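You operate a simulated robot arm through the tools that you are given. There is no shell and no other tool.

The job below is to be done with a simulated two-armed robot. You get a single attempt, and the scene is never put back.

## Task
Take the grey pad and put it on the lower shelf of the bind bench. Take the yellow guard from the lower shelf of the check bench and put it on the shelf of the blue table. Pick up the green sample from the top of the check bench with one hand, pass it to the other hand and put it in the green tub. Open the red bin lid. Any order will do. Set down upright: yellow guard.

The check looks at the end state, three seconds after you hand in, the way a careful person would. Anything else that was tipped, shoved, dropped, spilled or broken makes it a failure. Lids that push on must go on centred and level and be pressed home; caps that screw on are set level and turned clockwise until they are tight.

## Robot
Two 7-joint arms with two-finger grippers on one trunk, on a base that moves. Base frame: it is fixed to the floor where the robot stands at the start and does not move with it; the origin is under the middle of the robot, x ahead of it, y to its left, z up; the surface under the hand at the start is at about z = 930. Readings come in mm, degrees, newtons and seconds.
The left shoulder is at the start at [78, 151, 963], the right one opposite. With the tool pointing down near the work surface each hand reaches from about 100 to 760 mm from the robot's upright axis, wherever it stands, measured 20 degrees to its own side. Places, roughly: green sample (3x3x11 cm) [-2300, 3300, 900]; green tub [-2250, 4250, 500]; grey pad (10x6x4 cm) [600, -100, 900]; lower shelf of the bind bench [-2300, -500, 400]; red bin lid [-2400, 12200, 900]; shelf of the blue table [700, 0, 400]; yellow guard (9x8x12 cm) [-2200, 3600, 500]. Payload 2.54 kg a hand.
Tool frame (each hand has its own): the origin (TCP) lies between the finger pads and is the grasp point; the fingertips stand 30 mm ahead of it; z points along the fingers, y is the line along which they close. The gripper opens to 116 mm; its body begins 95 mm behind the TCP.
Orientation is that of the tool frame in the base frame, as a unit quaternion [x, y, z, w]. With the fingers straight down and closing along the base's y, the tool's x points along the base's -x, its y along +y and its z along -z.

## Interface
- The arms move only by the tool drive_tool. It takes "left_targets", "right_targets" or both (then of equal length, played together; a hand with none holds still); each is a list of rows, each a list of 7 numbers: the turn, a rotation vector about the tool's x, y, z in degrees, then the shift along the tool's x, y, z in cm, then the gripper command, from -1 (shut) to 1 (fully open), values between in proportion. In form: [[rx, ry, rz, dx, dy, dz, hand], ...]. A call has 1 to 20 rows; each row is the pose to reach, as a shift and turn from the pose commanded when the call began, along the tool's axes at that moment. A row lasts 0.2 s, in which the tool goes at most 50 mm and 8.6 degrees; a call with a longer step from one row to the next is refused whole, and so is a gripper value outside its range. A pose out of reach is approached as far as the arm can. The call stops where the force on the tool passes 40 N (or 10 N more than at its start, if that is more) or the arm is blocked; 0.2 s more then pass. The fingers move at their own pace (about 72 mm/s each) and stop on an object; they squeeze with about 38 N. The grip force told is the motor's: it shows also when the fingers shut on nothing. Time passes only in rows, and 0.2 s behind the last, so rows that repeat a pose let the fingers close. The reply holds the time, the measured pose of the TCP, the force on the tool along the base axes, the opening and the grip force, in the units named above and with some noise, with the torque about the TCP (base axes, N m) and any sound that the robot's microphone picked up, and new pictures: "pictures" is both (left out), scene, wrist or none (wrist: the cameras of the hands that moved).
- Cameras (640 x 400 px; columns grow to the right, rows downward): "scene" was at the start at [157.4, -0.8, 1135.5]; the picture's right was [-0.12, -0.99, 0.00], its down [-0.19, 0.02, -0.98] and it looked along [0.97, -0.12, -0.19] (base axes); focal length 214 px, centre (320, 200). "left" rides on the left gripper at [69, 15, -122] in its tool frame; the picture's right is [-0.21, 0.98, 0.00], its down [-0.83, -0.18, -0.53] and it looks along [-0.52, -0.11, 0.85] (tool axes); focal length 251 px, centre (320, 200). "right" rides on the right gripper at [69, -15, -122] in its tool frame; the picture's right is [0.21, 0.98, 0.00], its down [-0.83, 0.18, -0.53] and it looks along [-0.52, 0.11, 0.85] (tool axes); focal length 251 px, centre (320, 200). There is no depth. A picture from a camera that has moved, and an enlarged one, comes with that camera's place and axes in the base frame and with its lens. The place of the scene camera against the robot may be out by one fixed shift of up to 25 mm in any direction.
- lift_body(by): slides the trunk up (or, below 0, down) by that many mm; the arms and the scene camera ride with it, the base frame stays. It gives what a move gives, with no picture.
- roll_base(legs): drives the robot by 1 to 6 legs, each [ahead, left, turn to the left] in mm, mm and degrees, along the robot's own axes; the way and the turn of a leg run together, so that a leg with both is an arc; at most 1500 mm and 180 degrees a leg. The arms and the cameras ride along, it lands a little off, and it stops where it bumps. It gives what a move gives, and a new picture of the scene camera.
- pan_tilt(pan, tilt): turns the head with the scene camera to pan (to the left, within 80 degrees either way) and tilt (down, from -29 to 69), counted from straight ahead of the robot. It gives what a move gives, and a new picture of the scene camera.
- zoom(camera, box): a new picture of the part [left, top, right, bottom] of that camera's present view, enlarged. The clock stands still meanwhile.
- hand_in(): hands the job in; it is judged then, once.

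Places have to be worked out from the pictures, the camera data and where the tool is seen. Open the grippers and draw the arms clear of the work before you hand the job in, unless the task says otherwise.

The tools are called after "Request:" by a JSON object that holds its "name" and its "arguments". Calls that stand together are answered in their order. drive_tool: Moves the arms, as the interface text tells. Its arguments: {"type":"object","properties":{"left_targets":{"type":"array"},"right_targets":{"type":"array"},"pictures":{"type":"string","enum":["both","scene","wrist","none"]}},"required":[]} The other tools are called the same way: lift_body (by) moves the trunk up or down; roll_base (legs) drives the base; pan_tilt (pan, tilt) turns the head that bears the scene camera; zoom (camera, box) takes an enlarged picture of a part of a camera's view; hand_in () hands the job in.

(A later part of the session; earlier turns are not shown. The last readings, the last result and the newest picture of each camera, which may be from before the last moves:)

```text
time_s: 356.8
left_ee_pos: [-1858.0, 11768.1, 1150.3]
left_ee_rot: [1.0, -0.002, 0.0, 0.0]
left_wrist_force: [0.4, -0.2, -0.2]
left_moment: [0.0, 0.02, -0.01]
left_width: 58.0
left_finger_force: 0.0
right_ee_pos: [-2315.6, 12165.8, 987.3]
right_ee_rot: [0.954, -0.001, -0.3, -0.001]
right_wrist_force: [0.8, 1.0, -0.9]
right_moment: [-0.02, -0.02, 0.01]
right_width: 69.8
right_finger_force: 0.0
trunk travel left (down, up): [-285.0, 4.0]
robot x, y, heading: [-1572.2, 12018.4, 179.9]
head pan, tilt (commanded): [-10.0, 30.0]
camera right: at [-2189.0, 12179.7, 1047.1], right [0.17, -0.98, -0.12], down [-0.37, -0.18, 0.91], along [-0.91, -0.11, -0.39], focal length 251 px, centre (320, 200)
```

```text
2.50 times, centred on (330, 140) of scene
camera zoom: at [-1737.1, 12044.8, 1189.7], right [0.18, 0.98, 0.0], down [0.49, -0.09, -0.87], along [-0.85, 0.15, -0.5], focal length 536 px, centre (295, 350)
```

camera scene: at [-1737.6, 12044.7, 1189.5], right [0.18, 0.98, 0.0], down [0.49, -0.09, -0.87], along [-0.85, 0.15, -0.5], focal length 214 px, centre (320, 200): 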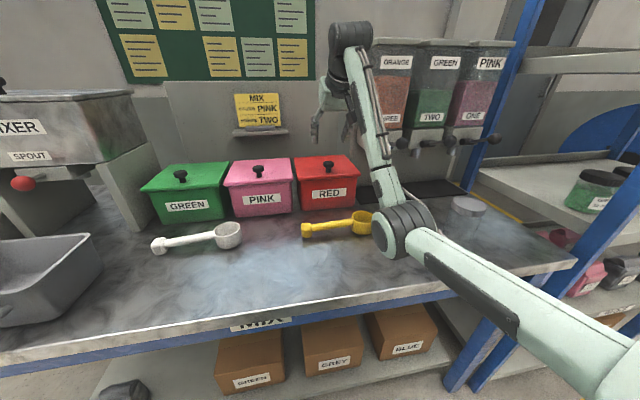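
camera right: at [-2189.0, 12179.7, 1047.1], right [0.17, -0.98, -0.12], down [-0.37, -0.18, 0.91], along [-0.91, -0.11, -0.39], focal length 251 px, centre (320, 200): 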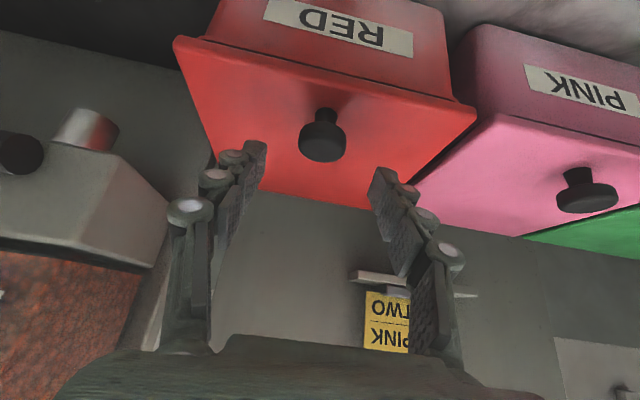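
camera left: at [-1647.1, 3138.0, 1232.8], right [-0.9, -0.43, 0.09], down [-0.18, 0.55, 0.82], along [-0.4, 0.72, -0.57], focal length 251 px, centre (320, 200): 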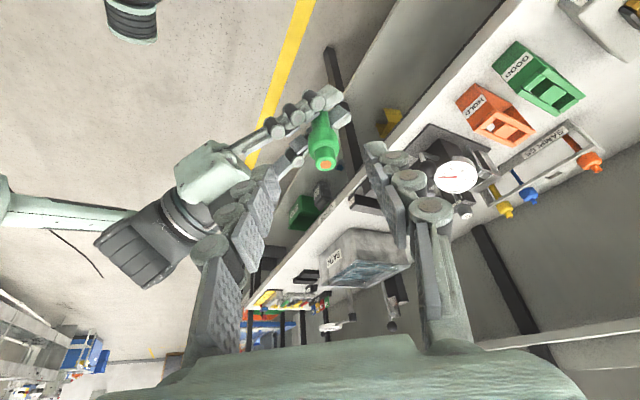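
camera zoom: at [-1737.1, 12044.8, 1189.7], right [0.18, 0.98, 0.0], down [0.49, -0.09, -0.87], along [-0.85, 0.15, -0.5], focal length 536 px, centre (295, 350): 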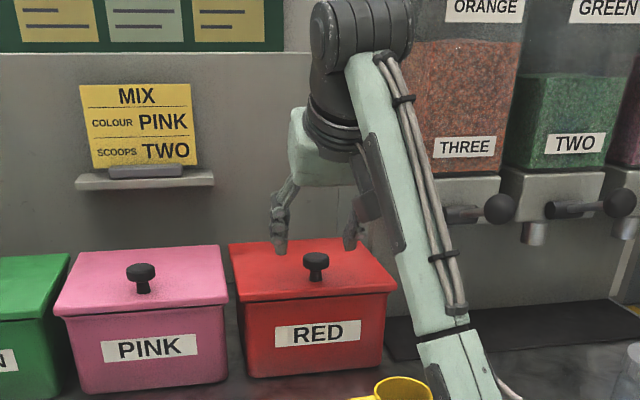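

The knob is centred between the fingers. I'll go down the last 25 mm.

Request:
{"name": "drive_tool", "arguments": {"right_targets": [[0, 0, 0, 0.75, -0.05, 1.0, 0.2], [0, 0, 0, 1.5, -0.1, 2.0, 0.2]], "pictures": "wrist"}}

Request:
{"name": "zoom", "arguments": {"camera": "right", "box": [160, 50, 480, 250]}}

```text
time_s: 357.4
left_ee_pos: [-1857.8, 11768.5, 1149.3]
left_ee_rot: [1.0, -0.002, 0.0, 0.0]
left_wrist_force: [-0.2, 0.2, -0.1]
left_moment: [-0.01, -0.04, 0.0]
left_width: 58.1
left_finger_force: 0.1
right_ee_pos: [-2313.0, 12167.2, 962.2]
right_ee_rot: [0.954, -0.002, -0.3, -0.001]
right_wrist_force: [-0.1, -0.6, -0.4]
right_moment: [-0.01, 0.0, -0.01]
right_width: 69.6
right_finger_force: 0.0
trunk travel left (down, up): [-285.0, 4.0]
robot x, y, heading: [-1574.5, 12017.6, 179.7]
head pan, tilt (commanded): [-10.0, 30.0]
camera right: at [-2188.1, 12181.0, 1022.2], right [0.17, -0.98, -0.12], down [-0.37, -0.18, 0.91], along [-0.91, -0.11, -0.39], focal length 251 px, centre (320, 200)
```

right: 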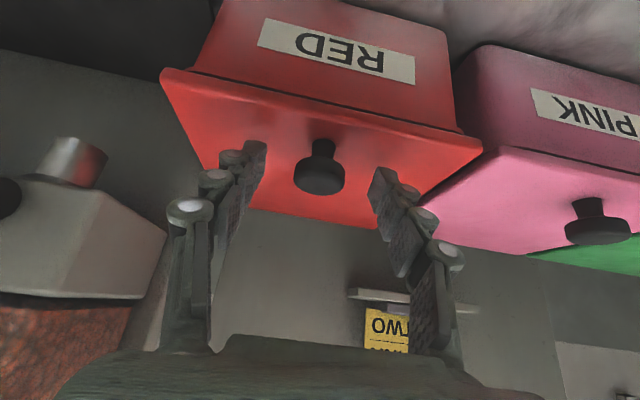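

```text
2.00 times, centred on (320, 150) of right
camera zoom: at [-2188.1, 12181.0, 1022.2], right [0.17, -0.98, -0.12], down [-0.37, -0.18, 0.91], along [-0.91, -0.11, -0.39], focal length 503 px, centre (320, 300)
```

zoom: 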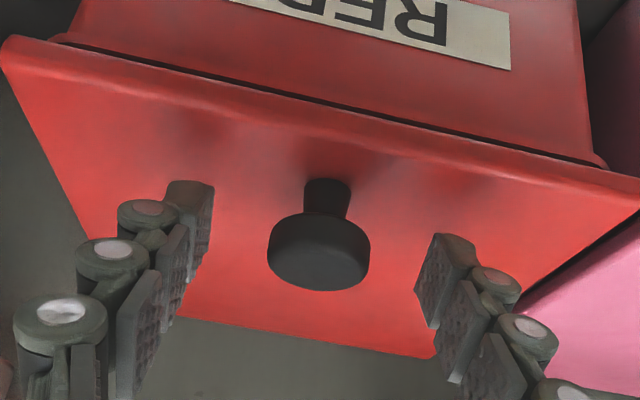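

The cap is centred and about 24 mm ahead of the TCP, close to the fingertips. I'll go 4 mm lower and close on it.

Request:
{"name": "drive_tool", "arguments": {"right_targets": [[0, 0, 0, 0.1, 0, 0.4, 0.2], [0, 0, 0, 0.1, 0, 0.45, -0.3], [0, 0, 0, 0.1, 0, 0.45, -1], [0, 0, 0, 0.1, 0, 0.45, -1], [0, 0, 0, 0.1, 0, 0.45, -1]], "pictures": "wrist"}}

```text
time_s: 358.6
left_ee_pos: [-1856.3, 11768.6, 1150.3]
left_ee_rot: [1.0, -0.002, -0.001, 0.001]
left_wrist_force: [-0.4, 0.3, 0.1]
left_moment: [0.0, -0.02, 0.03]
left_width: 57.8
left_finger_force: 0.1
right_ee_pos: [-2314.7, 12166.5, 958.2]
right_ee_rot: [0.954, -0.001, -0.3, -0.001]
right_wrist_force: [-0.2, 0.9, 0.8]
right_moment: [0.01, 0.03, 0.04]
right_width: 30.5
right_finger_force: 44.5
trunk travel left (down, up): [-285.0, 4.0]
robot x, y, heading: [-1575.8, 12018.7, 179.5]
head pan, tilt (commanded): [-10.0, 30.0]
camera right: at [-2189.4, 12181.1, 1018.2], right [0.17, -0.98, -0.12], down [-0.37, -0.18, 0.91], along [-0.91, -0.11, -0.39], focal length 251 px, centre (320, 200)
```

right: 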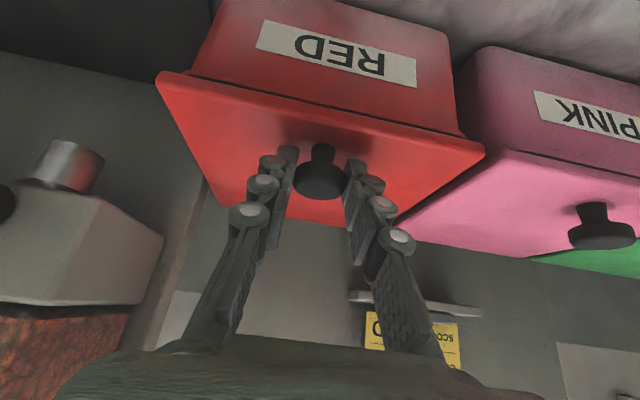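

The knob is gripped at 30.5 mm. I'll now lift it a little along an arc about the assumed rear hinge (about 8°) and check the forces and the picture.

Request:
{"name": "drive_tool", "arguments": {"right_targets": [[0, 4, 0, -0.86, 0, -0.71, -1], [0, 8, 0, -1.77, 0, -1.35, -1]], "pictures": "both"}}

Request:
{"name": "zoom", "arguments": {"camera": "scene", "box": [260, 80, 400, 220]}}

```text
time_s: 359.2
left_ee_pos: [-1859.7, 11769.6, 1149.2]
left_ee_rot: [1.0, -0.002, -0.001, 0.0]
left_wrist_force: [0.7, 0.5, 0.1]
left_moment: [0.02, 0.01, 0.01]
left_width: 58.2
left_finger_force: 0.1
right_ee_pos: [-2323.7, 12167.1, 979.8]
right_ee_rot: [0.972, -0.001, -0.234, -0.002]
right_wrist_force: [-10.4, 0.2, 2.5]
right_moment: [0.15, 1.28, -0.13]
right_width: 30.2
right_finger_force: 45.1
trunk travel left (down, up): [-285.0, 4.0]
robot x, y, heading: [-1577.0, 12018.3, 179.7]
head pan, tilt (commanded): [-10.0, 30.0]
camera scene: at [-1737.7, 12044.6, 1189.6], right [0.18, 0.98, 0.0], down [0.49, -0.09, -0.87], along [-0.85, 0.15, -0.5], focal length 214 px, centre (320, 200)
camera right: at [-2206.4, 12181.0, 1056.5], right [0.19, -0.98, -0.1], down [-0.49, -0.18, 0.85], along [-0.85, -0.11, -0.51], focal length 251 px, centre (320, 200)
```

scene: 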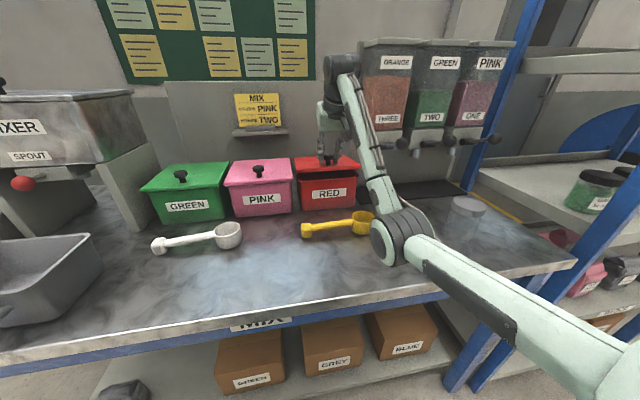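
right: 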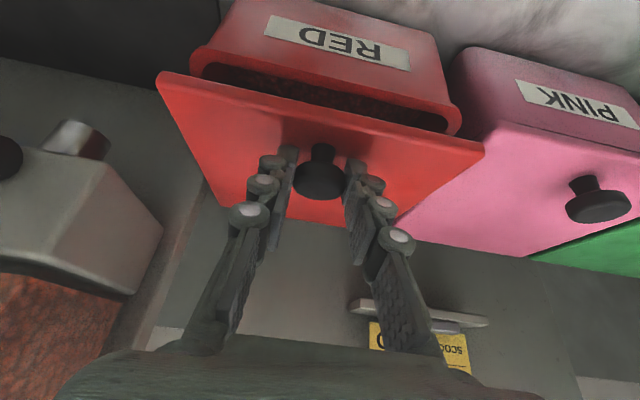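

```text
2.86 times, centred on (330, 150) of scene
camera zoom: at [-1737.7, 12044.6, 1189.6], right [0.18, 0.98, 0.0], down [0.49, -0.09, -0.87], along [-0.85, 0.15, -0.5], focal length 613 px, centre (291, 343)
```

zoom: 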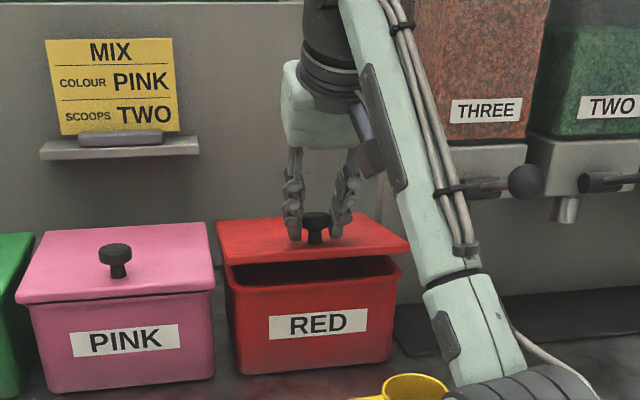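

The lid is hinged at the back as expected and has opened about 8°. The 10 N pull says the hinge is roughly 20 mm lower than I assumed (z≈901). I'll continue on the corrected arc for another 16°.

Request:
{"name": "drive_tool", "arguments": {"right_targets": [[0, 4, 0, -0.98, 0, -0.62, -1], [0, 8, 0, -2.0, 0, -1.18, -1], [0, 12, 0, -3.05, 0, -1.66, -1], [0, 16, 0, -4.14, 0, -2.07, -1]], "pictures": "both"}}

Request:
{"name": "zoom", "arguments": {"camera": "scene", "box": [260, 80, 400, 220]}}

```text
time_s: 360.2
left_ee_pos: [-1855.0, 11768.9, 1151.8]
left_ee_rot: [1.0, -0.003, -0.002, 0.0]
left_wrist_force: [0.0, 0.1, -0.1]
left_moment: [0.02, 0.01, 0.0]
left_width: 58.0
left_finger_force: 0.1
right_ee_pos: [-2346.8, 12166.7, 1018.5]
right_ee_rot: [0.995, -0.002, -0.095, -0.001]
right_wrist_force: [15.7, 1.4, 5.3]
right_moment: [0.22, -0.81, -0.09]
right_width: 30.2
right_finger_force: 44.8
trunk travel left (down, up): [-285.0, 4.0]
robot x, y, heading: [-1580.9, 12019.5, 179.6]
head pan, tilt (commanded): [-10.0, 30.0]
camera scene: at [-1734.6, 12044.6, 1190.0], right [0.18, 0.98, 0.0], down [0.49, -0.09, -0.87], along [-0.85, 0.15, -0.5], focal length 214 px, centre (320, 200)
camera right: at [-2256.2, 12181.1, 1125.6], right [0.21, -0.98, -0.04], down [-0.71, -0.18, 0.68], along [-0.67, -0.11, -0.73], focal length 251 px, centre (320, 200)
```

scene: 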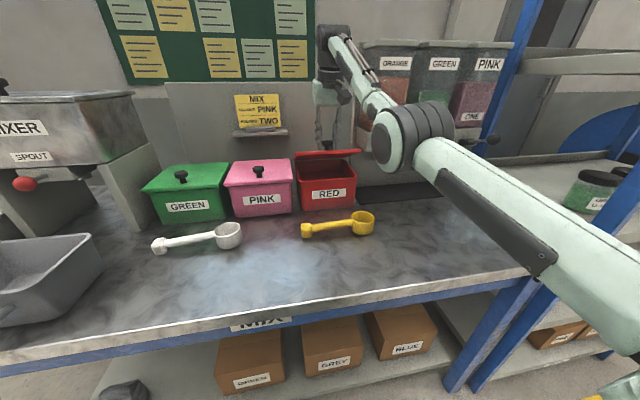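
right: 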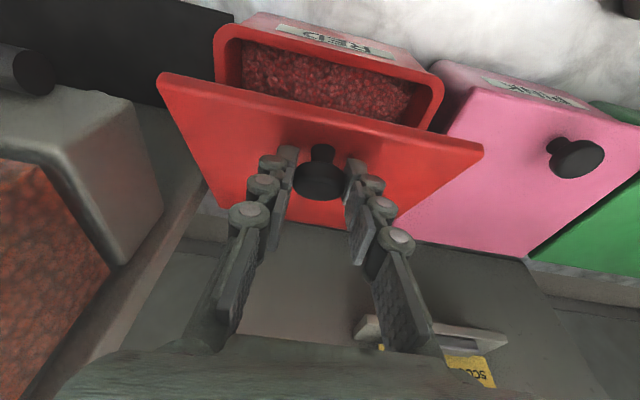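

```text
2.86 times, centred on (330, 150) of scene
camera zoom: at [-1734.6, 12044.6, 1190.0], right [0.18, 0.98, 0.0], down [0.49, -0.09, -0.87], along [-0.85, 0.15, -0.5], focal length 613 px, centre (291, 343)
```

zoom: 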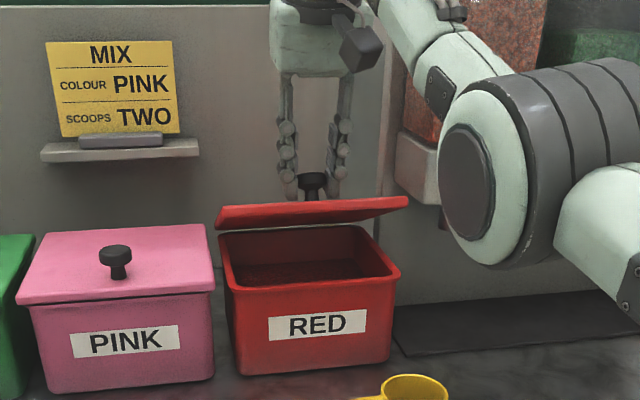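

The lid is at about 24°, held by the knob, and the bin hasn't shifted, but the right arm is now nearly at full stretch. I'll hold the lid with the right hand and bring in the left, fingers closed and nearly horizontal, to push the lid open from beneath. First I'll swing the left hand round over free bench space.

Request:
{"name": "drive_tool", "arguments": {"left_targets": [[1.9, -7.1, 2.3, -2.2, -1.6, 1.4, -1], [3.8, -14.2, 4.5, -4.4, -3.3, 2.7, -1], [5.7, -21.3, 6.8, -6.6, -4.9, 4.1, -1], [7.6, -28.4, 9.1, -8.8, -6.6, 5.5, -1], [9.5, -35.5, 11.3, -11.0, -8.2, 6.8, -1], [11.4, -42.6, 13.6, -13.3, -9.9, 8.2, -1]], "pictures": "scene"}}

```text
time_s: 361.6
left_ee_pos: [-1987.7, 11870.0, 1069.7]
left_ee_rot: [0.919, -0.118, -0.364, -0.098]
left_wrist_force: [-0.3, 0.3, -0.6]
left_moment: [0.03, 0.0, 0.01]
left_width: 0.3
left_finger_force: 28.4
right_ee_pos: [-2346.7, 12168.0, 1019.4]
right_ee_rot: [0.995, -0.001, -0.096, -0.001]
right_wrist_force: [17.0, 1.4, 8.5]
right_moment: [0.15, -0.49, -0.05]
right_width: 30.1
right_finger_force: 45.0
trunk travel left (down, up): [-285.0, 4.0]
robot x, y, heading: [-1577.2, 12019.2, 179.5]
head pan, tilt (commanded): [-10.0, 30.0]
camera scene: at [-1734.2, 12044.7, 1190.2], right [0.18, 0.98, 0.0], down [0.49, -0.09, -0.87], along [-0.85, 0.15, -0.5], focal length 214 px, centre (320, 200)
```

scene: 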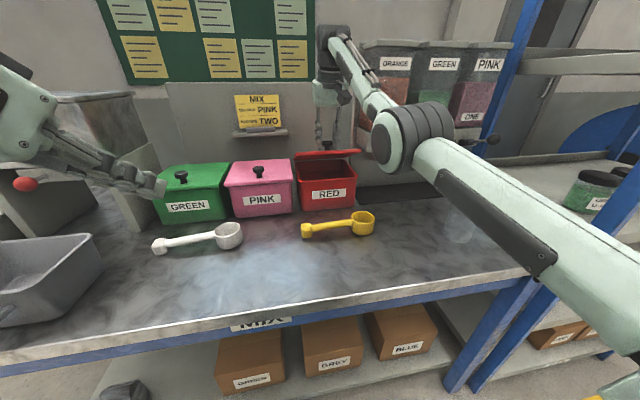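

The left hand is coming round freely. I'll finish its rotation to nearly horizontal, pointing forward-right, in front of the bins.

Request:
{"name": "drive_tool", "arguments": {"left_targets": [[1.9, -7.1, 2.26, -0.8, -0.7, 2.9, -1], [3.8, -14.2, 4.5, -1.7, -1.5, 5.8, -1], [5.7, -21.3, 6.8, -2.5, -2.2, 8.6, -1], [7.6, -28.4, 9.0, -3.4, -3.0, 11.5, -1], [9.5, -35.5, 11.3, -4.2, -3.7, 14.4, -1]], "pictures": "both"}}

```text
time_s: 362.8
left_ee_pos: [-2104.7, 11948.4, 998.1]
left_ee_rot: [0.736, -0.2, -0.624, -0.169]
left_wrist_force: [-0.2, -0.2, -0.6]
left_moment: [-0.02, -0.02, 0.01]
left_width: 0.0
left_finger_force: 28.5
left hand out of reach, approached as far as the arm can: row 1, 2, 3, 4, 5
right_ee_pos: [-2347.1, 12166.9, 1018.4]
right_ee_rot: [0.995, -0.001, -0.097, -0.002]
right_wrist_force: [16.7, 2.1, 9.7]
right_moment: [0.19, -0.35, -0.07]
right_width: 30.3
right_finger_force: 44.7
trunk travel left (down, up): [-285.0, 4.0]
robot x, y, heading: [-1577.4, 12013.9, 179.7]
head pan, tilt (commanded): [-10.0, 30.0]
camera scene: at [-1734.2, 12044.7, 1190.2], right [0.18, 0.98, 0.0], down [0.49, -0.09, -0.87], along [-0.85, 0.15, -0.5], focal length 214 px, centre (320, 200)
camera left: at [-1997.4, 11868.3, 948.7], right [-0.52, -0.82, 0.21], down [0.43, -0.04, 0.9], along [-0.74, 0.56, 0.37], focal length 251 px, centre (320, 200)
```

scene: 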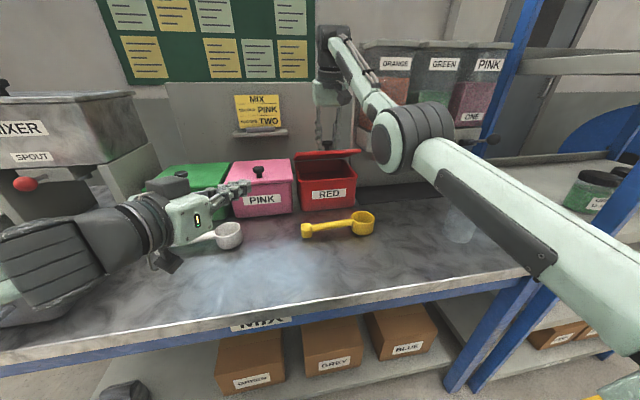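
left: 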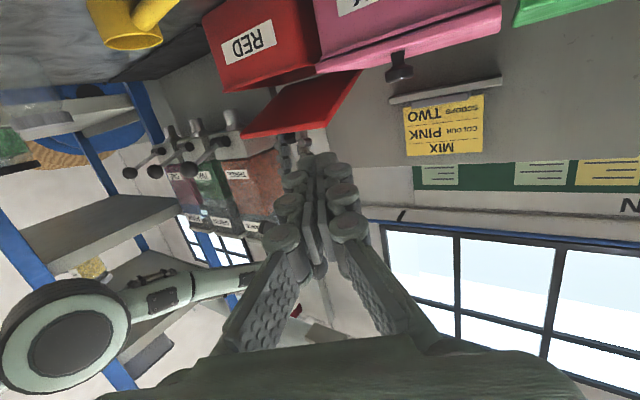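

The left hand is nearly horizontal, heading 30° to the right, with its fingers closed. I'll bring its fingertips in front of the red bin, just below the raised lid edge.

Request:
{"name": "drive_tool", "arguments": {"left_targets": [[0, 0, 0, 0.3, -0.9, 3.9, -1], [0, 0, 0, 0.6, -1.9, 7.8, -1], [0, 0, 0, 1.0, -2.8, 11.7, -1], [0, 0, 0, 1.3, -3.8, 15.6, -1], [0, 0, 0, 1.6, -4.7, 19.5, -1]], "pictures": "both"}}

Request:
{"name": "zoom", "arguments": {"camera": "scene", "box": [220, 80, 400, 240]}}

```text
time_s: 364.0
left_ee_pos: [-2242.0, 12040.9, 954.9]
left_ee_rot: [0.738, -0.202, -0.621, -0.168]
left_wrist_force: [-0.8, -0.6, -0.6]
left_moment: [0.05, 0.07, 0.02]
left_width: 0.1
left_finger_force: 28.7
left hand out of reach, approached as far as the arm can: row 3, 4, 5
right_ee_pos: [-2347.4, 12166.7, 1018.1]
right_ee_rot: [0.995, -0.001, -0.096, -0.001]
right_wrist_force: [14.2, 2.9, 8.8]
right_moment: [-0.28, -0.13, 0.14]
right_width: 30.2
right_finger_force: 45.3
trunk travel left (down, up): [-285.0, 4.0]
robot x, y, heading: [-1576.9, 12014.2, 179.7]
head pan, tilt (commanded): [-10.0, 30.0]
camera scene: at [-1734.0, 12045.7, 1190.2], right [0.18, 0.98, 0.0], down [0.49, -0.09, -0.87], along [-0.85, 0.15, -0.5], focal length 214 px, centre (320, 200)
camera left: at [-2135.5, 11959.3, 905.2], right [-0.53, -0.82, 0.21], down [0.42, -0.04, 0.91], along [-0.74, 0.57, 0.37], focal length 251 px, centre (320, 200)
```

scene: 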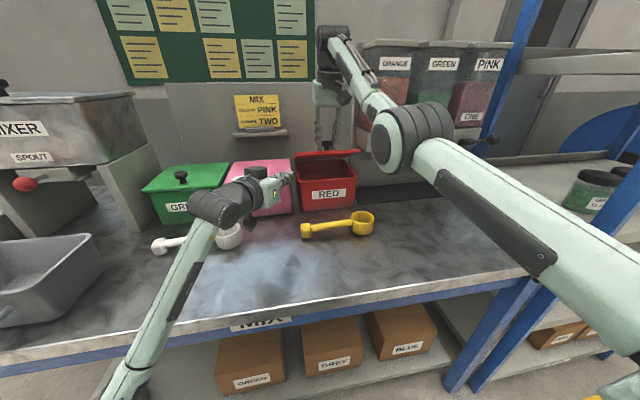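
left: 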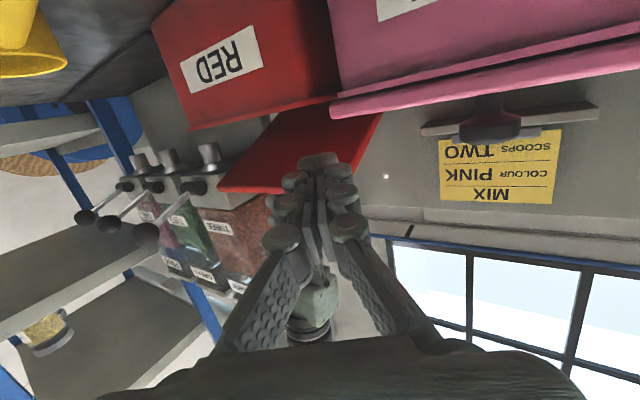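

```text
2.50 times, centred on (310, 160) of scene
camera zoom: at [-1734.0, 12045.7, 1190.2], right [0.18, 0.98, 0.0], down [0.49, -0.09, -0.87], along [-0.85, 0.15, -0.5], focal length 536 px, centre (345, 300)
```

zoom: 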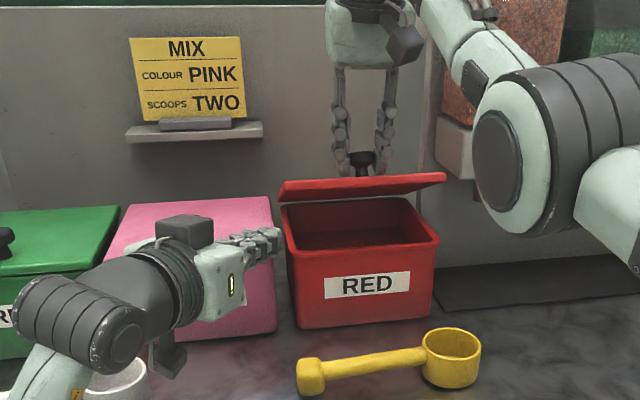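

The left hand stopped about 44 mm short sideways, but its heading already points under the lid's left front corner. Straight along the hand's axis it would pass above both rims and under the lid, so I'll try 40 mm that way first.

Request:
{"name": "drive_tool", "arguments": {"left_targets": [[0, 0, 0, 0, 0, 2.0, -1], [0, 0, 0, 0, 0, 4.0, -1]], "pictures": "both"}}

Request:
{"name": "zoom", "arguments": {"camera": "scene", "box": [220, 80, 400, 240]}}

```text
time_s: 364.6
left_ee_pos: [-2268.6, 12053.3, 947.9]
left_ee_rot: [0.738, -0.203, -0.621, -0.17]
left_wrist_force: [-0.4, 0.0, -1.5]
left_moment: [0.0, 0.0, 0.04]
left_width: 0.1
left_finger_force: 28.4
left hand out of reach, approached as far as the arm can: row 2
right_ee_pos: [-2347.9, 12166.6, 1018.7]
right_ee_rot: [0.995, 0.0, -0.097, -0.001]
right_wrist_force: [15.3, 2.9, 7.6]
right_moment: [0.06, -0.31, -0.01]
right_width: 30.1
right_finger_force: 45.0
trunk travel left (down, up): [-285.0, 4.0]
robot x, y, heading: [-1576.6, 12018.3, 179.9]
head pan, tilt (commanded): [-10.0, 30.0]
camera scene: at [-1734.5, 12044.8, 1190.1], right [0.18, 0.98, 0.0], down [0.49, -0.09, -0.87], along [-0.85, 0.15, -0.5], focal length 214 px, centre (320, 200)
camera left: at [-2162.4, 11972.2, 899.4], right [-0.53, -0.82, 0.21], down [0.42, -0.04, 0.9], along [-0.73, 0.57, 0.37], focal length 251 px, centre (320, 200)
```

scene: 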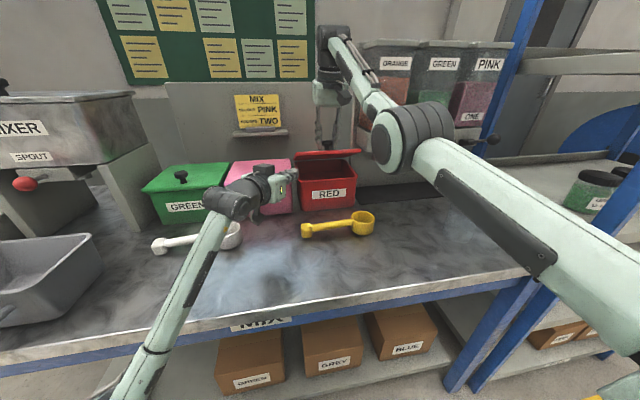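
left: 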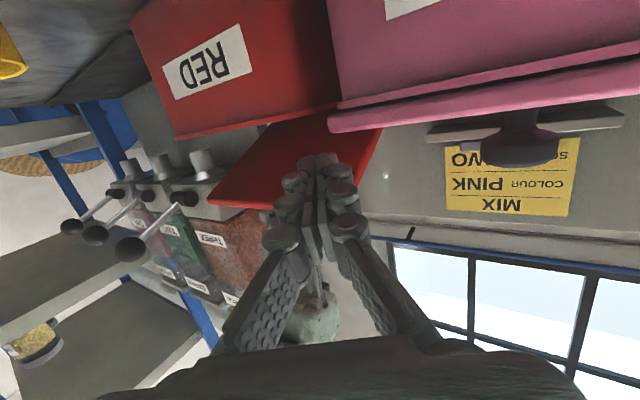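

```text
2.50 times, centred on (310, 160) of scene
camera zoom: at [-1734.5, 12044.8, 1190.1], right [0.18, 0.98, 0.0], down [0.49, -0.09, -0.87], along [-0.85, 0.15, -0.5], focal length 536 px, centre (345, 300)
```

zoom: 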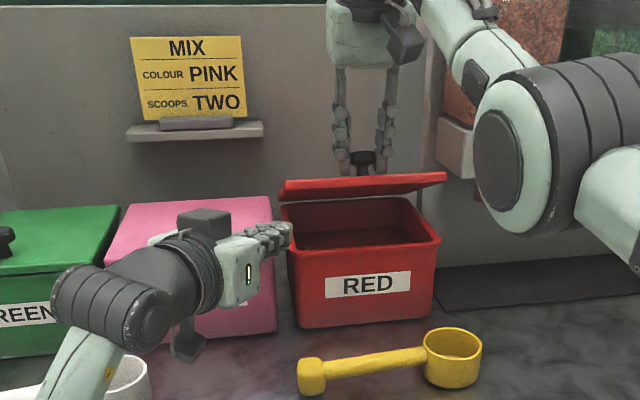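

The left arm is again at a limit there. Turning its heading a further 20° to the right about its wrist should bring the fingertips in front of the lid's middle without moving the wrist, so I'll do that.

Request:
{"name": "drive_tool", "arguments": {"left_targets": [[6.6, 0, 1.1, 0.1, -2.4, -0.5, -1], [13.1, 0, 2.2, 0.15, -4.9, -0.9, -1], [19.7, 0, 3.3, 0.2, -7.3, -1.25, -1]], "pictures": "both"}}

Request:
{"name": "zoom", "arguments": {"camera": "scene", "box": [220, 80, 400, 240]}}

```text
time_s: 365.4
left_ee_pos: [-2220.4, 12109.3, 948.6]
left_ee_rot: [0.693, -0.325, -0.583, -0.274]
left_wrist_force: [-0.7, 0.8, 0.5]
left_moment: [0.0, -0.01, 0.02]
left_width: 0.3
left_finger_force: 29.3
right_ee_pos: [-2347.8, 12167.4, 1017.9]
right_ee_rot: [0.995, 0.0, -0.096, 0.0]
right_wrist_force: [14.0, 2.9, 8.0]
right_moment: [0.07, -0.33, -0.05]
right_width: 30.3
right_finger_force: 44.9
trunk travel left (down, up): [-285.0, 4.0]
robot x, y, heading: [-1576.6, 12021.2, 179.5]
head pan, tilt (commanded): [-10.0, 30.0]
camera scene: at [-1734.6, 12044.8, 1190.1], right [0.18, 0.98, 0.0], down [0.49, -0.09, -0.87], along [-0.85, 0.15, -0.5], focal length 214 px, centre (320, 200)
camera left: at [-2147.2, 11998.4, 898.6], right [-0.77, -0.6, 0.21], down [0.39, -0.18, 0.9], along [-0.5, 0.78, 0.37], focal length 251 px, centre (320, 200)
```

scene: 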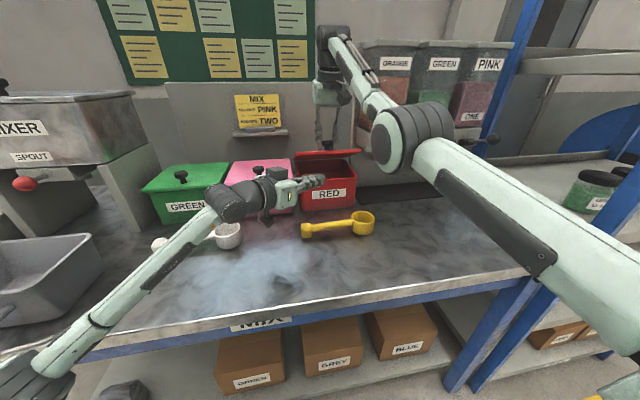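
left: 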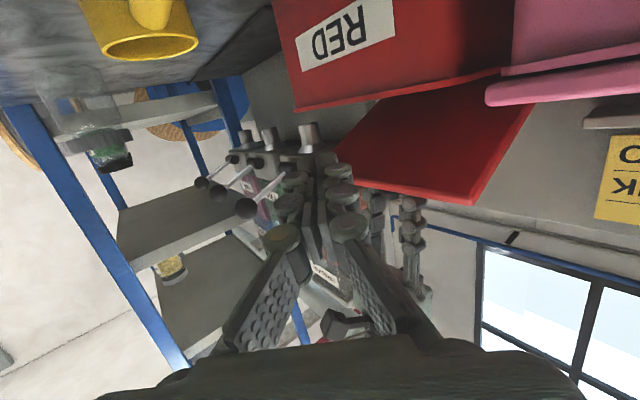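

```text
2.50 times, centred on (310, 160) of scene
camera zoom: at [-1734.6, 12044.8, 1190.1], right [0.18, 0.98, 0.0], down [0.49, -0.09, -0.87], along [-0.85, 0.15, -0.5], focal length 536 px, centre (345, 300)
```

zoom: 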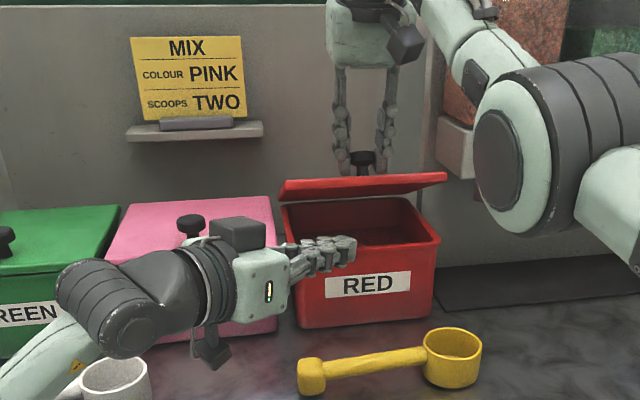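

The left fingertips are now in front of the lid's middle, but the palm would foul the pink bin's knob at this height. I'll raise the lid further with the right hand first, to about 40°, letting the knob pivot in its grip as the hand tilts from 11° to 30°.

Request:
{"name": "drive_tool", "arguments": {"right_targets": [[0, -3, 0, -0.2, 0, -0.6, -1], [0, -6, 0, -0.44, 0, -1.19, -1], [0, -12.5, 0, -1.44, 0, -2.03, -1], [0, -19, 0, -2.55, 0, -2.71, -1]], "pictures": "both"}}

Request:
{"name": "zoom", "arguments": {"camera": "scene", "box": [220, 80, 400, 240]}}

```text
time_s: 366.4
left_ee_pos: [-2222.7, 12110.1, 946.1]
left_ee_rot: [0.693, -0.324, -0.583, -0.274]
left_wrist_force: [-0.3, -0.5, 0.0]
left_moment: [-0.02, 0.0, 0.01]
left_width: 0.0
left_finger_force: 28.3
right_ee_pos: [-2369.9, 12166.3, 1045.7]
right_ee_rot: [0.966, -0.001, -0.258, -0.001]
right_wrist_force: [4.4, 0.5, -8.4]
right_moment: [0.02, -1.42, 0.03]
right_width: 30.3
right_finger_force: 45.0
trunk travel left (down, up): [-285.0, 4.0]
robot x, y, heading: [-1579.1, 12020.0, 180.1]
head pan, tilt (commanded): [-10.0, 30.0]
camera scene: at [-1737.6, 12044.9, 1189.5], right [0.18, 0.98, 0.0], down [0.49, -0.09, -0.87], along [-0.85, 0.15, -0.5], focal length 214 px, centre (320, 200)
camera right: at [-2249.6, 12181.2, 1117.4], right [0.18, -0.98, -0.11], down [-0.45, -0.18, 0.87], along [-0.87, -0.11, -0.47], focal length 251 px, centre (320, 200)
```

scene: 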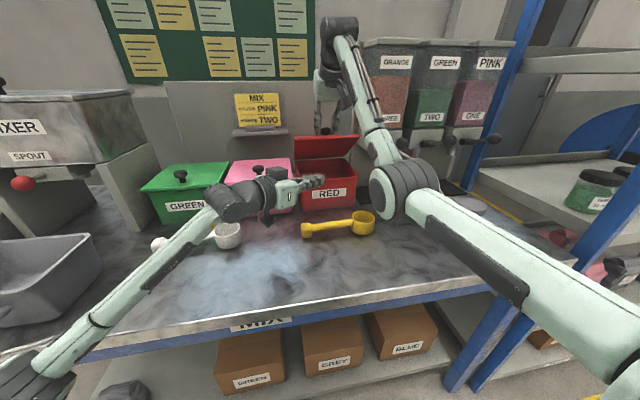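
right: 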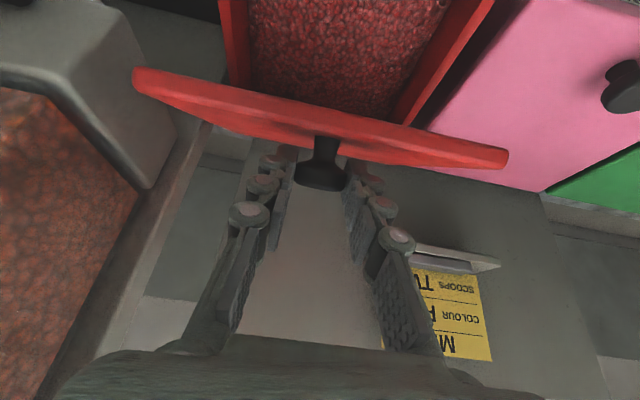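

```text
2.50 times, centred on (310, 160) of scene
camera zoom: at [-1737.6, 12044.9, 1189.5], right [0.18, 0.98, 0.0], down [0.49, -0.09, -0.87], along [-0.85, 0.15, -0.5], focal length 536 px, centre (345, 300)
```

zoom: 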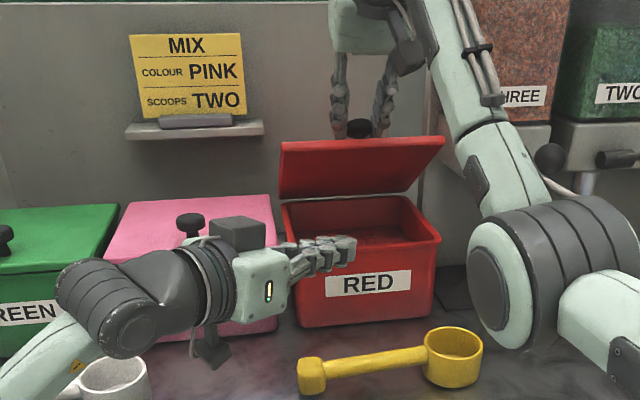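

The lid now stands at about 40° and the knob pivots well in the grip, with low forces. I'll take it on to about 50° in the same way.

Request:
{"name": "drive_tool", "arguments": {"right_targets": [[0, -1.5, 0, -0.56, 0, -0.28, -1], [0, -3, 0, -1.13, 0, -0.55, -1], [0, -6, 0, -2.3, 0, -0.53, -1]], "pictures": "both"}}

Request:
{"name": "zoom", "arguments": {"camera": "scene", "box": [220, 80, 400, 240]}}

```text
time_s: 367.2
left_ee_pos: [-2223.8, 12110.2, 945.8]
left_ee_rot: [0.694, -0.324, -0.582, -0.274]
left_wrist_force: [-0.8, -0.3, 1.2]
left_moment: [-0.01, 0.01, -0.02]
left_width: 0.2
left_finger_force: 28.6
right_ee_pos: [-2387.2, 12167.8, 1061.7]
right_ee_rot: [0.952, -0.001, -0.307, -0.001]
right_wrist_force: [2.7, -0.1, -11.9]
right_moment: [-0.06, -1.42, 0.0]
right_width: 30.5
right_finger_force: 45.1
trunk travel left (down, up): [-285.0, 4.0]
robot x, y, heading: [-1575.7, 12020.1, 179.7]
head pan, tilt (commanded): [-10.0, 30.0]
camera scene: at [-1738.2, 12044.9, 1189.4], right [0.18, 0.98, 0.0], down [0.49, -0.09, -0.87], along [-0.85, 0.15, -0.5], focal length 214 px, centre (320, 200)
camera right: at [-2260.6, 12181.1, 1120.5], right [0.17, -0.98, -0.13], down [-0.36, -0.18, 0.92], along [-0.92, -0.11, -0.38], focal length 251 px, centre (320, 200)
```

scene: 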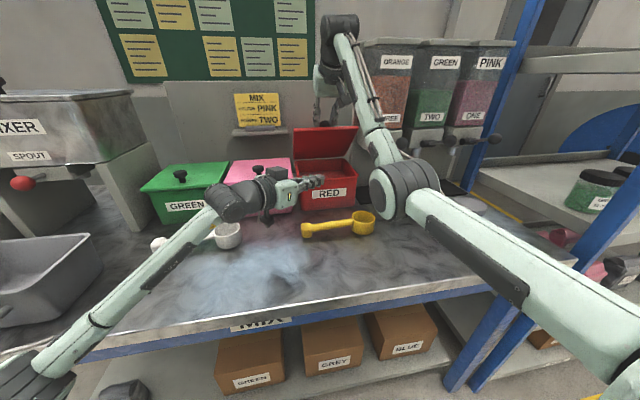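
right: 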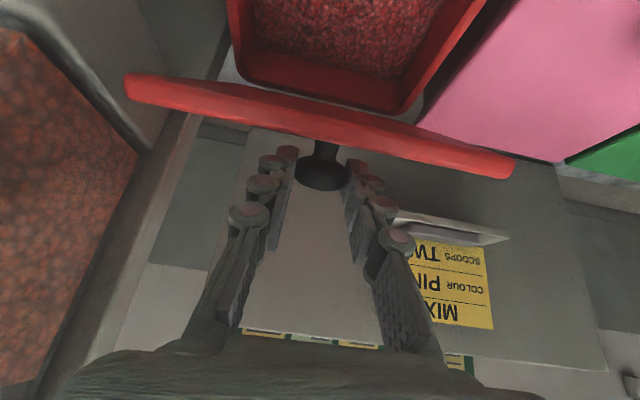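

```text
2.50 times, centred on (310, 160) of scene
camera zoom: at [-1738.2, 12044.9, 1189.4], right [0.18, 0.98, 0.0], down [0.49, -0.09, -0.87], along [-0.85, 0.15, -0.5], focal length 536 px, centre (345, 300)
```

zoom: 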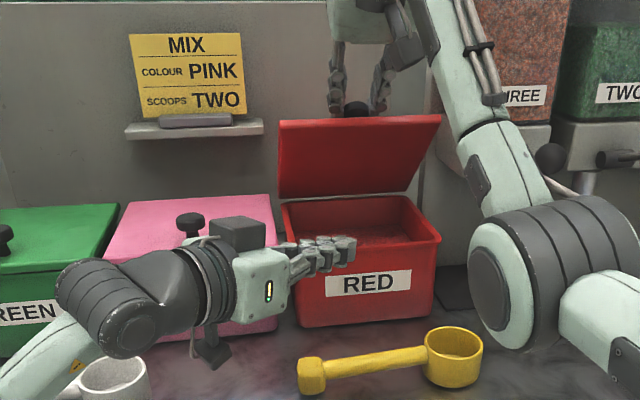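

The lid is at about 50°, with low forces. Now I'll raise the left hand to z≈1045 in front of the lid, high enough that its palm and camera pass over the pink bin's knob.

Request:
{"name": "drive_tool", "arguments": {"left_targets": [[0, 0, 0, -3.3, 0, -0.6, -1], [0, 0, 0, -6.5, 0, -1.1, -1], [0, 0, 0, -9.8, 0, -1.7, -1]], "pictures": "both"}}

```text
time_s: 368.0
left_ee_pos: [-2224.6, 12109.2, 1044.2]
left_ee_rot: [0.694, -0.324, -0.582, -0.274]
left_wrist_force: [0.5, 0.8, 0.0]
left_moment: [0.01, 0.0, -0.02]
left_width: 0.1
left_finger_force: 28.5
right_ee_pos: [-2387.3, 12166.9, 1062.2]
right_ee_rot: [0.952, -0.001, -0.308, -0.001]
right_wrist_force: [2.6, -1.0, -10.3]
right_moment: [-0.08, -1.13, 0.07]
right_width: 30.6
right_finger_force: 45.3
trunk travel left (down, up): [-285.0, 4.0]
robot x, y, heading: [-1575.9, 12019.8, 179.6]
head pan, tilt (commanded): [-10.0, 30.0]
camera scene: at [-1738.2, 12044.8, 1189.4], right [0.18, 0.98, 0.0], down [0.49, -0.09, -0.87], along [-0.85, 0.15, -0.5], focal length 214 px, centre (320, 200)
camera left: at [-2150.5, 11998.9, 995.9], right [-0.77, -0.6, 0.21], down [0.38, -0.18, 0.91], along [-0.5, 0.78, 0.37], focal length 251 px, centre (320, 200)
```

scene: 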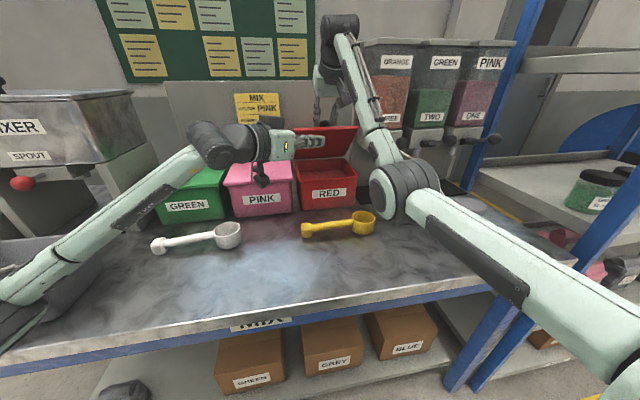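
left: 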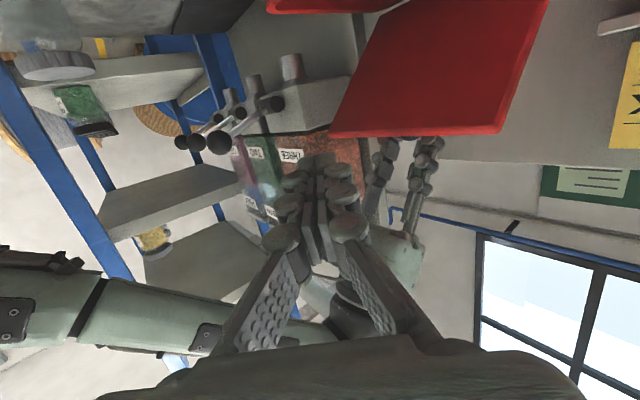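

The left fingertips are right at the height of the lid's free edge, so a push there could slip over it. I'll take the lid to about 58° with the right hand, raising its edge, and lower the left by 10 mm.

Request:
{"name": "drive_tool", "arguments": {"left_targets": [[0, 0, 0, 0.5, 0, 0.1, -1], [0, 0, 0, 1.0, 0, 0.17, -1], [0, 0, 0, 1.0, 0, 0.17, -1]], "right_targets": [[0, -1.1, 0, -1.0, 0, 0.18, -1], [0, -2.2, 0, -1.95, 0, 0.44, -1], [0, -2.2, 0, -1.95, 0, 0.44, -1]], "pictures": "both"}}

Request:
{"name": "zoom", "arguments": {"camera": "scene", "box": [220, 80, 400, 240]}}

```text
time_s: 368.8
left_ee_pos: [-2224.0, 12109.4, 1035.9]
left_ee_rot: [0.693, -0.324, -0.583, -0.274]
left_wrist_force: [-1.0, 0.2, 0.5]
left_moment: [0.02, -0.05, 0.01]
left_width: 0.1
left_finger_force: 28.9
right_ee_pos: [-2403.1, 12167.4, 1071.6]
right_ee_rot: [0.945, -0.001, -0.327, 0.0]
right_wrist_force: [6.9, -0.9, -5.4]
right_moment: [-0.1, -1.34, 0.0]
right_width: 30.3
right_finger_force: 45.1
trunk travel left (down, up): [-285.0, 4.0]
robot x, y, heading: [-1578.3, 12018.9, 180.0]
head pan, tilt (commanded): [-10.0, 30.0]
camera scene: at [-1736.9, 12044.7, 1189.7], right [0.18, 0.98, 0.0], down [0.49, -0.09, -0.87], along [-0.85, 0.15, -0.5], focal length 214 px, centre (320, 200)
camera right: at [-2275.1, 12181.1, 1125.2], right [0.17, -0.98, -0.13], down [-0.32, -0.18, 0.93], along [-0.93, -0.11, -0.34], focal length 251 px, centre (320, 200)
camera left: at [-2149.3, 11998.7, 986.5], right [-0.77, -0.6, 0.21], down [0.38, -0.18, 0.91], along [-0.5, 0.78, 0.37], focal length 251 px, centre (320, 200)
```

scene: 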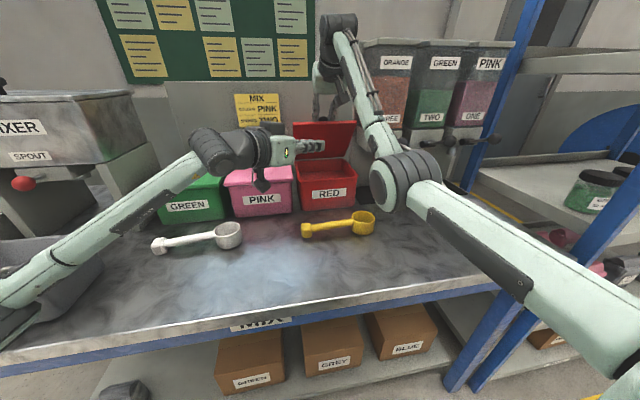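
right: 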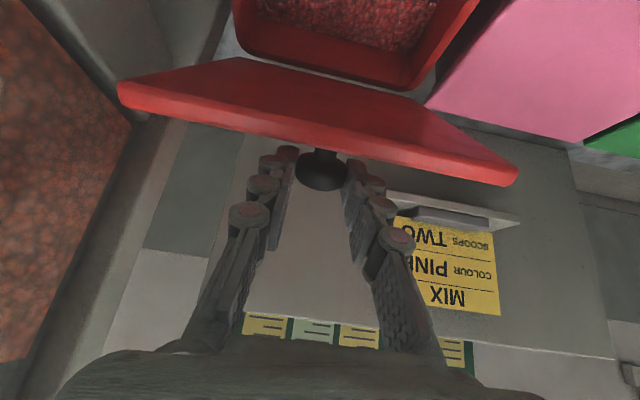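
left: 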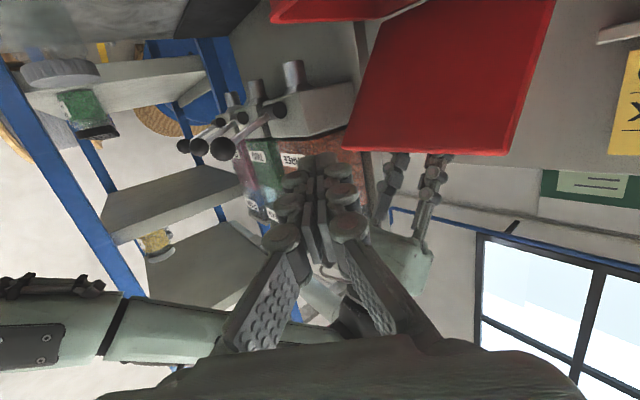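

```text
2.50 times, centred on (310, 160) of scene
camera zoom: at [-1736.9, 12044.7, 1189.7], right [0.18, 0.98, 0.0], down [0.49, -0.09, -0.87], along [-0.85, 0.15, -0.5], focal length 536 px, centre (345, 300)
```

zoom: 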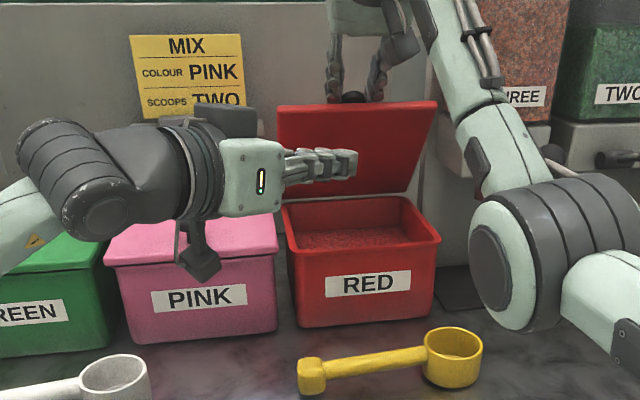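

The lid is near 58°, and I can see its underside clearly above the left fingers. I'll advance the left hand 125 mm forward until it is just short of the lid's underside.

Request:
{"name": "drive_tool", "arguments": {"left_targets": [[0, 0, 0, -0.35, 2.4, 2.0, -1], [0, 0, 0, -0.7, 4.8, 3.9, -1], [0, 0, 0, -1.0, 7.2, 5.9, -1], [0, 0, 0, -1.36, 9.6, 7.9, -1]], "pictures": "both"}}

Request:
{"name": "zoom", "arguments": {"camera": "scene", "box": [220, 80, 400, 240]}}

```text
time_s: 369.8
left_ee_pos: [-2347.5, 12111.3, 1035.0]
left_ee_rot: [0.693, -0.324, -0.583, -0.273]
left_wrist_force: [0.3, 0.4, -1.6]
left_moment: [0.06, 0.05, 0.02]
left_width: 0.0
left_finger_force: 28.2
right_ee_pos: [-2403.9, 12167.7, 1070.9]
right_ee_rot: [0.945, -0.001, -0.328, -0.001]
right_wrist_force: [3.0, 0.6, -0.9]
right_moment: [-0.13, -0.5, 0.13]
right_width: 30.4
right_finger_force: 44.7
trunk travel left (down, up): [-285.0, 4.0]
robot x, y, heading: [-1574.8, 12018.6, 179.9]
head pan, tilt (commanded): [-10.0, 30.0]
camera scene: at [-1736.7, 12044.6, 1189.7], right [0.18, 0.98, 0.0], down [0.49, -0.09, -0.87], along [-0.85, 0.15, -0.5], focal length 214 px, centre (320, 200)
camera left: at [-2274.9, 11998.7, 986.0], right [-0.77, -0.6, 0.21], down [0.38, -0.18, 0.91], along [-0.5, 0.78, 0.37], focal length 251 px, centre (320, 200)
```

scene: 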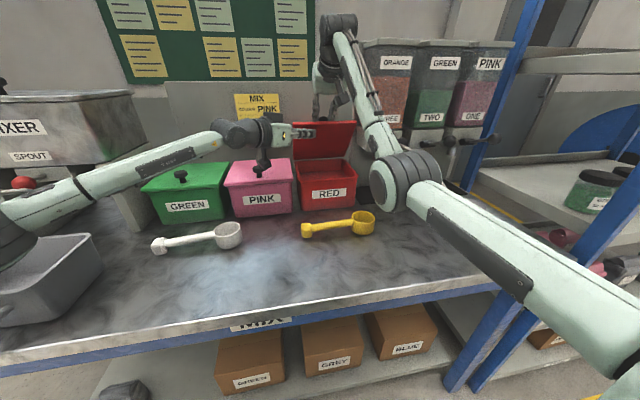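
left: 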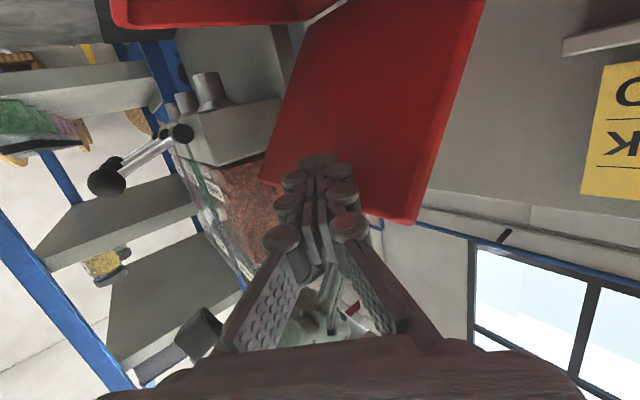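

```text
2.50 times, centred on (310, 160) of scene
camera zoom: at [-1736.7, 12044.6, 1189.7], right [0.18, 0.98, 0.0], down [0.49, -0.09, -0.87], along [-0.85, 0.15, -0.5], focal length 536 px, centre (345, 300)
```

zoom: 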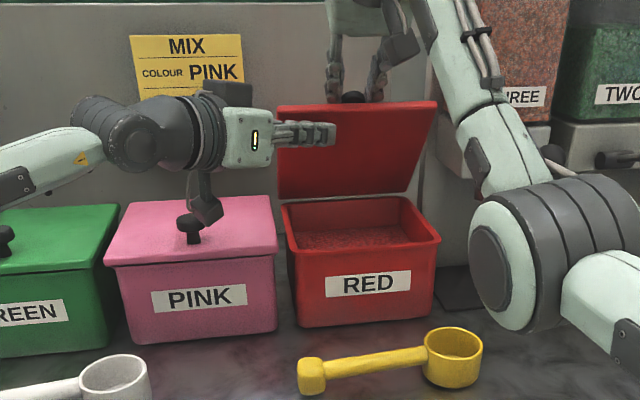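

The left fingertips are about 20 mm short of the lid's underside and its camera passes just above the pink knob. I'll advance slowly to contact.

Request:
{"name": "drive_tool", "arguments": {"left_targets": [[0, 0, 0, -0.1, 0.6, 0.5, -1], [0, 0, 0, -0.2, 1.2, 1.0, -1], [0, 0, 0, -0.3, 1.8, 1.5, -1]], "pictures": "none"}}

Request:
{"name": "drive_tool", "arguments": {"left_targets": [[0, 0, 0, -0.05, 0.3, 0.25, -1], [0, 0, 0, -0.1, 0.6, 0.5, -1]], "pictures": "wrist"}}

```text
time_s: 370.6
left_ee_pos: [-2361.3, 12122.8, 1028.3]
left_ee_rot: [0.693, -0.325, -0.58, -0.279]
left_wrist_force: [30.9, -7.6, -7.4]
left_moment: [-0.08, 0.01, -0.18]
left_width: 0.0
left_finger_force: 27.8
left hand out of reach, approached as far as the arm can: row 2, 3
right_ee_pos: [-2405.4, 12167.2, 1072.6]
right_ee_rot: [0.944, -0.002, -0.33, -0.003]
right_wrist_force: [-21.4, 2.5, 3.4]
right_moment: [-0.05, -0.69, 0.1]
right_width: 30.1
right_finger_force: 45.0
trunk travel left (down, up): [-285.0, 4.0]
robot x, y, heading: [-1574.5, 12018.7, 179.6]
head pan, tilt (commanded): [-10.0, 30.0]
```

```text
time_s: 370.9
left_ee_pos: [-2362.9, 12124.8, 1027.8]
left_ee_rot: [0.692, -0.326, -0.58, -0.28]
left_wrist_force: [1.7, -0.6, -1.5]
left_moment: [-0.02, -0.02, 0.0]
left_width: 0.0
left_finger_force: 28.2
right_ee_pos: [-2406.7, 12168.3, 1074.1]
right_ee_rot: [0.943, -0.001, -0.332, -0.001]
right_wrist_force: [-1.9, -1.3, 0.2]
right_moment: [-0.02, -0.05, 0.04]
right_width: 30.5
right_finger_force: 44.8
trunk travel left (down, up): [-285.0, 4.0]
robot x, y, heading: [-1576.1, 12015.9, 179.7]
head pan, tilt (commanded): [-10.0, 30.0]
stopped in row 1 (left hand): the force on the tool passed its limit at 47 N (the readings are from after the stop); the commanded pose is now the measured one
camera left: at [-2290.7, 12012.0, 979.5], right [-0.78, -0.59, 0.2], down [0.38, -0.19, 0.91], along [-0.49, 0.79, 0.37], focal length 251 px, centre (320, 200)
```

left: 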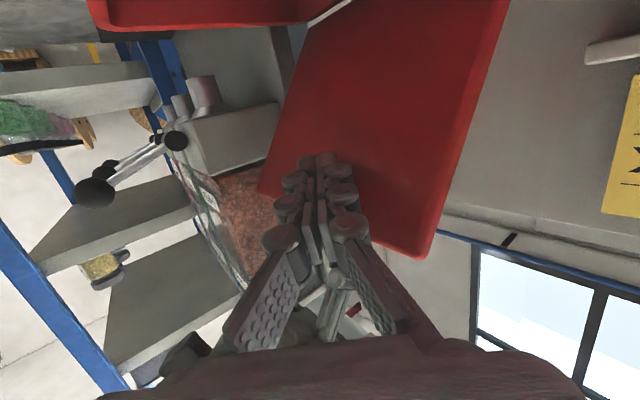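

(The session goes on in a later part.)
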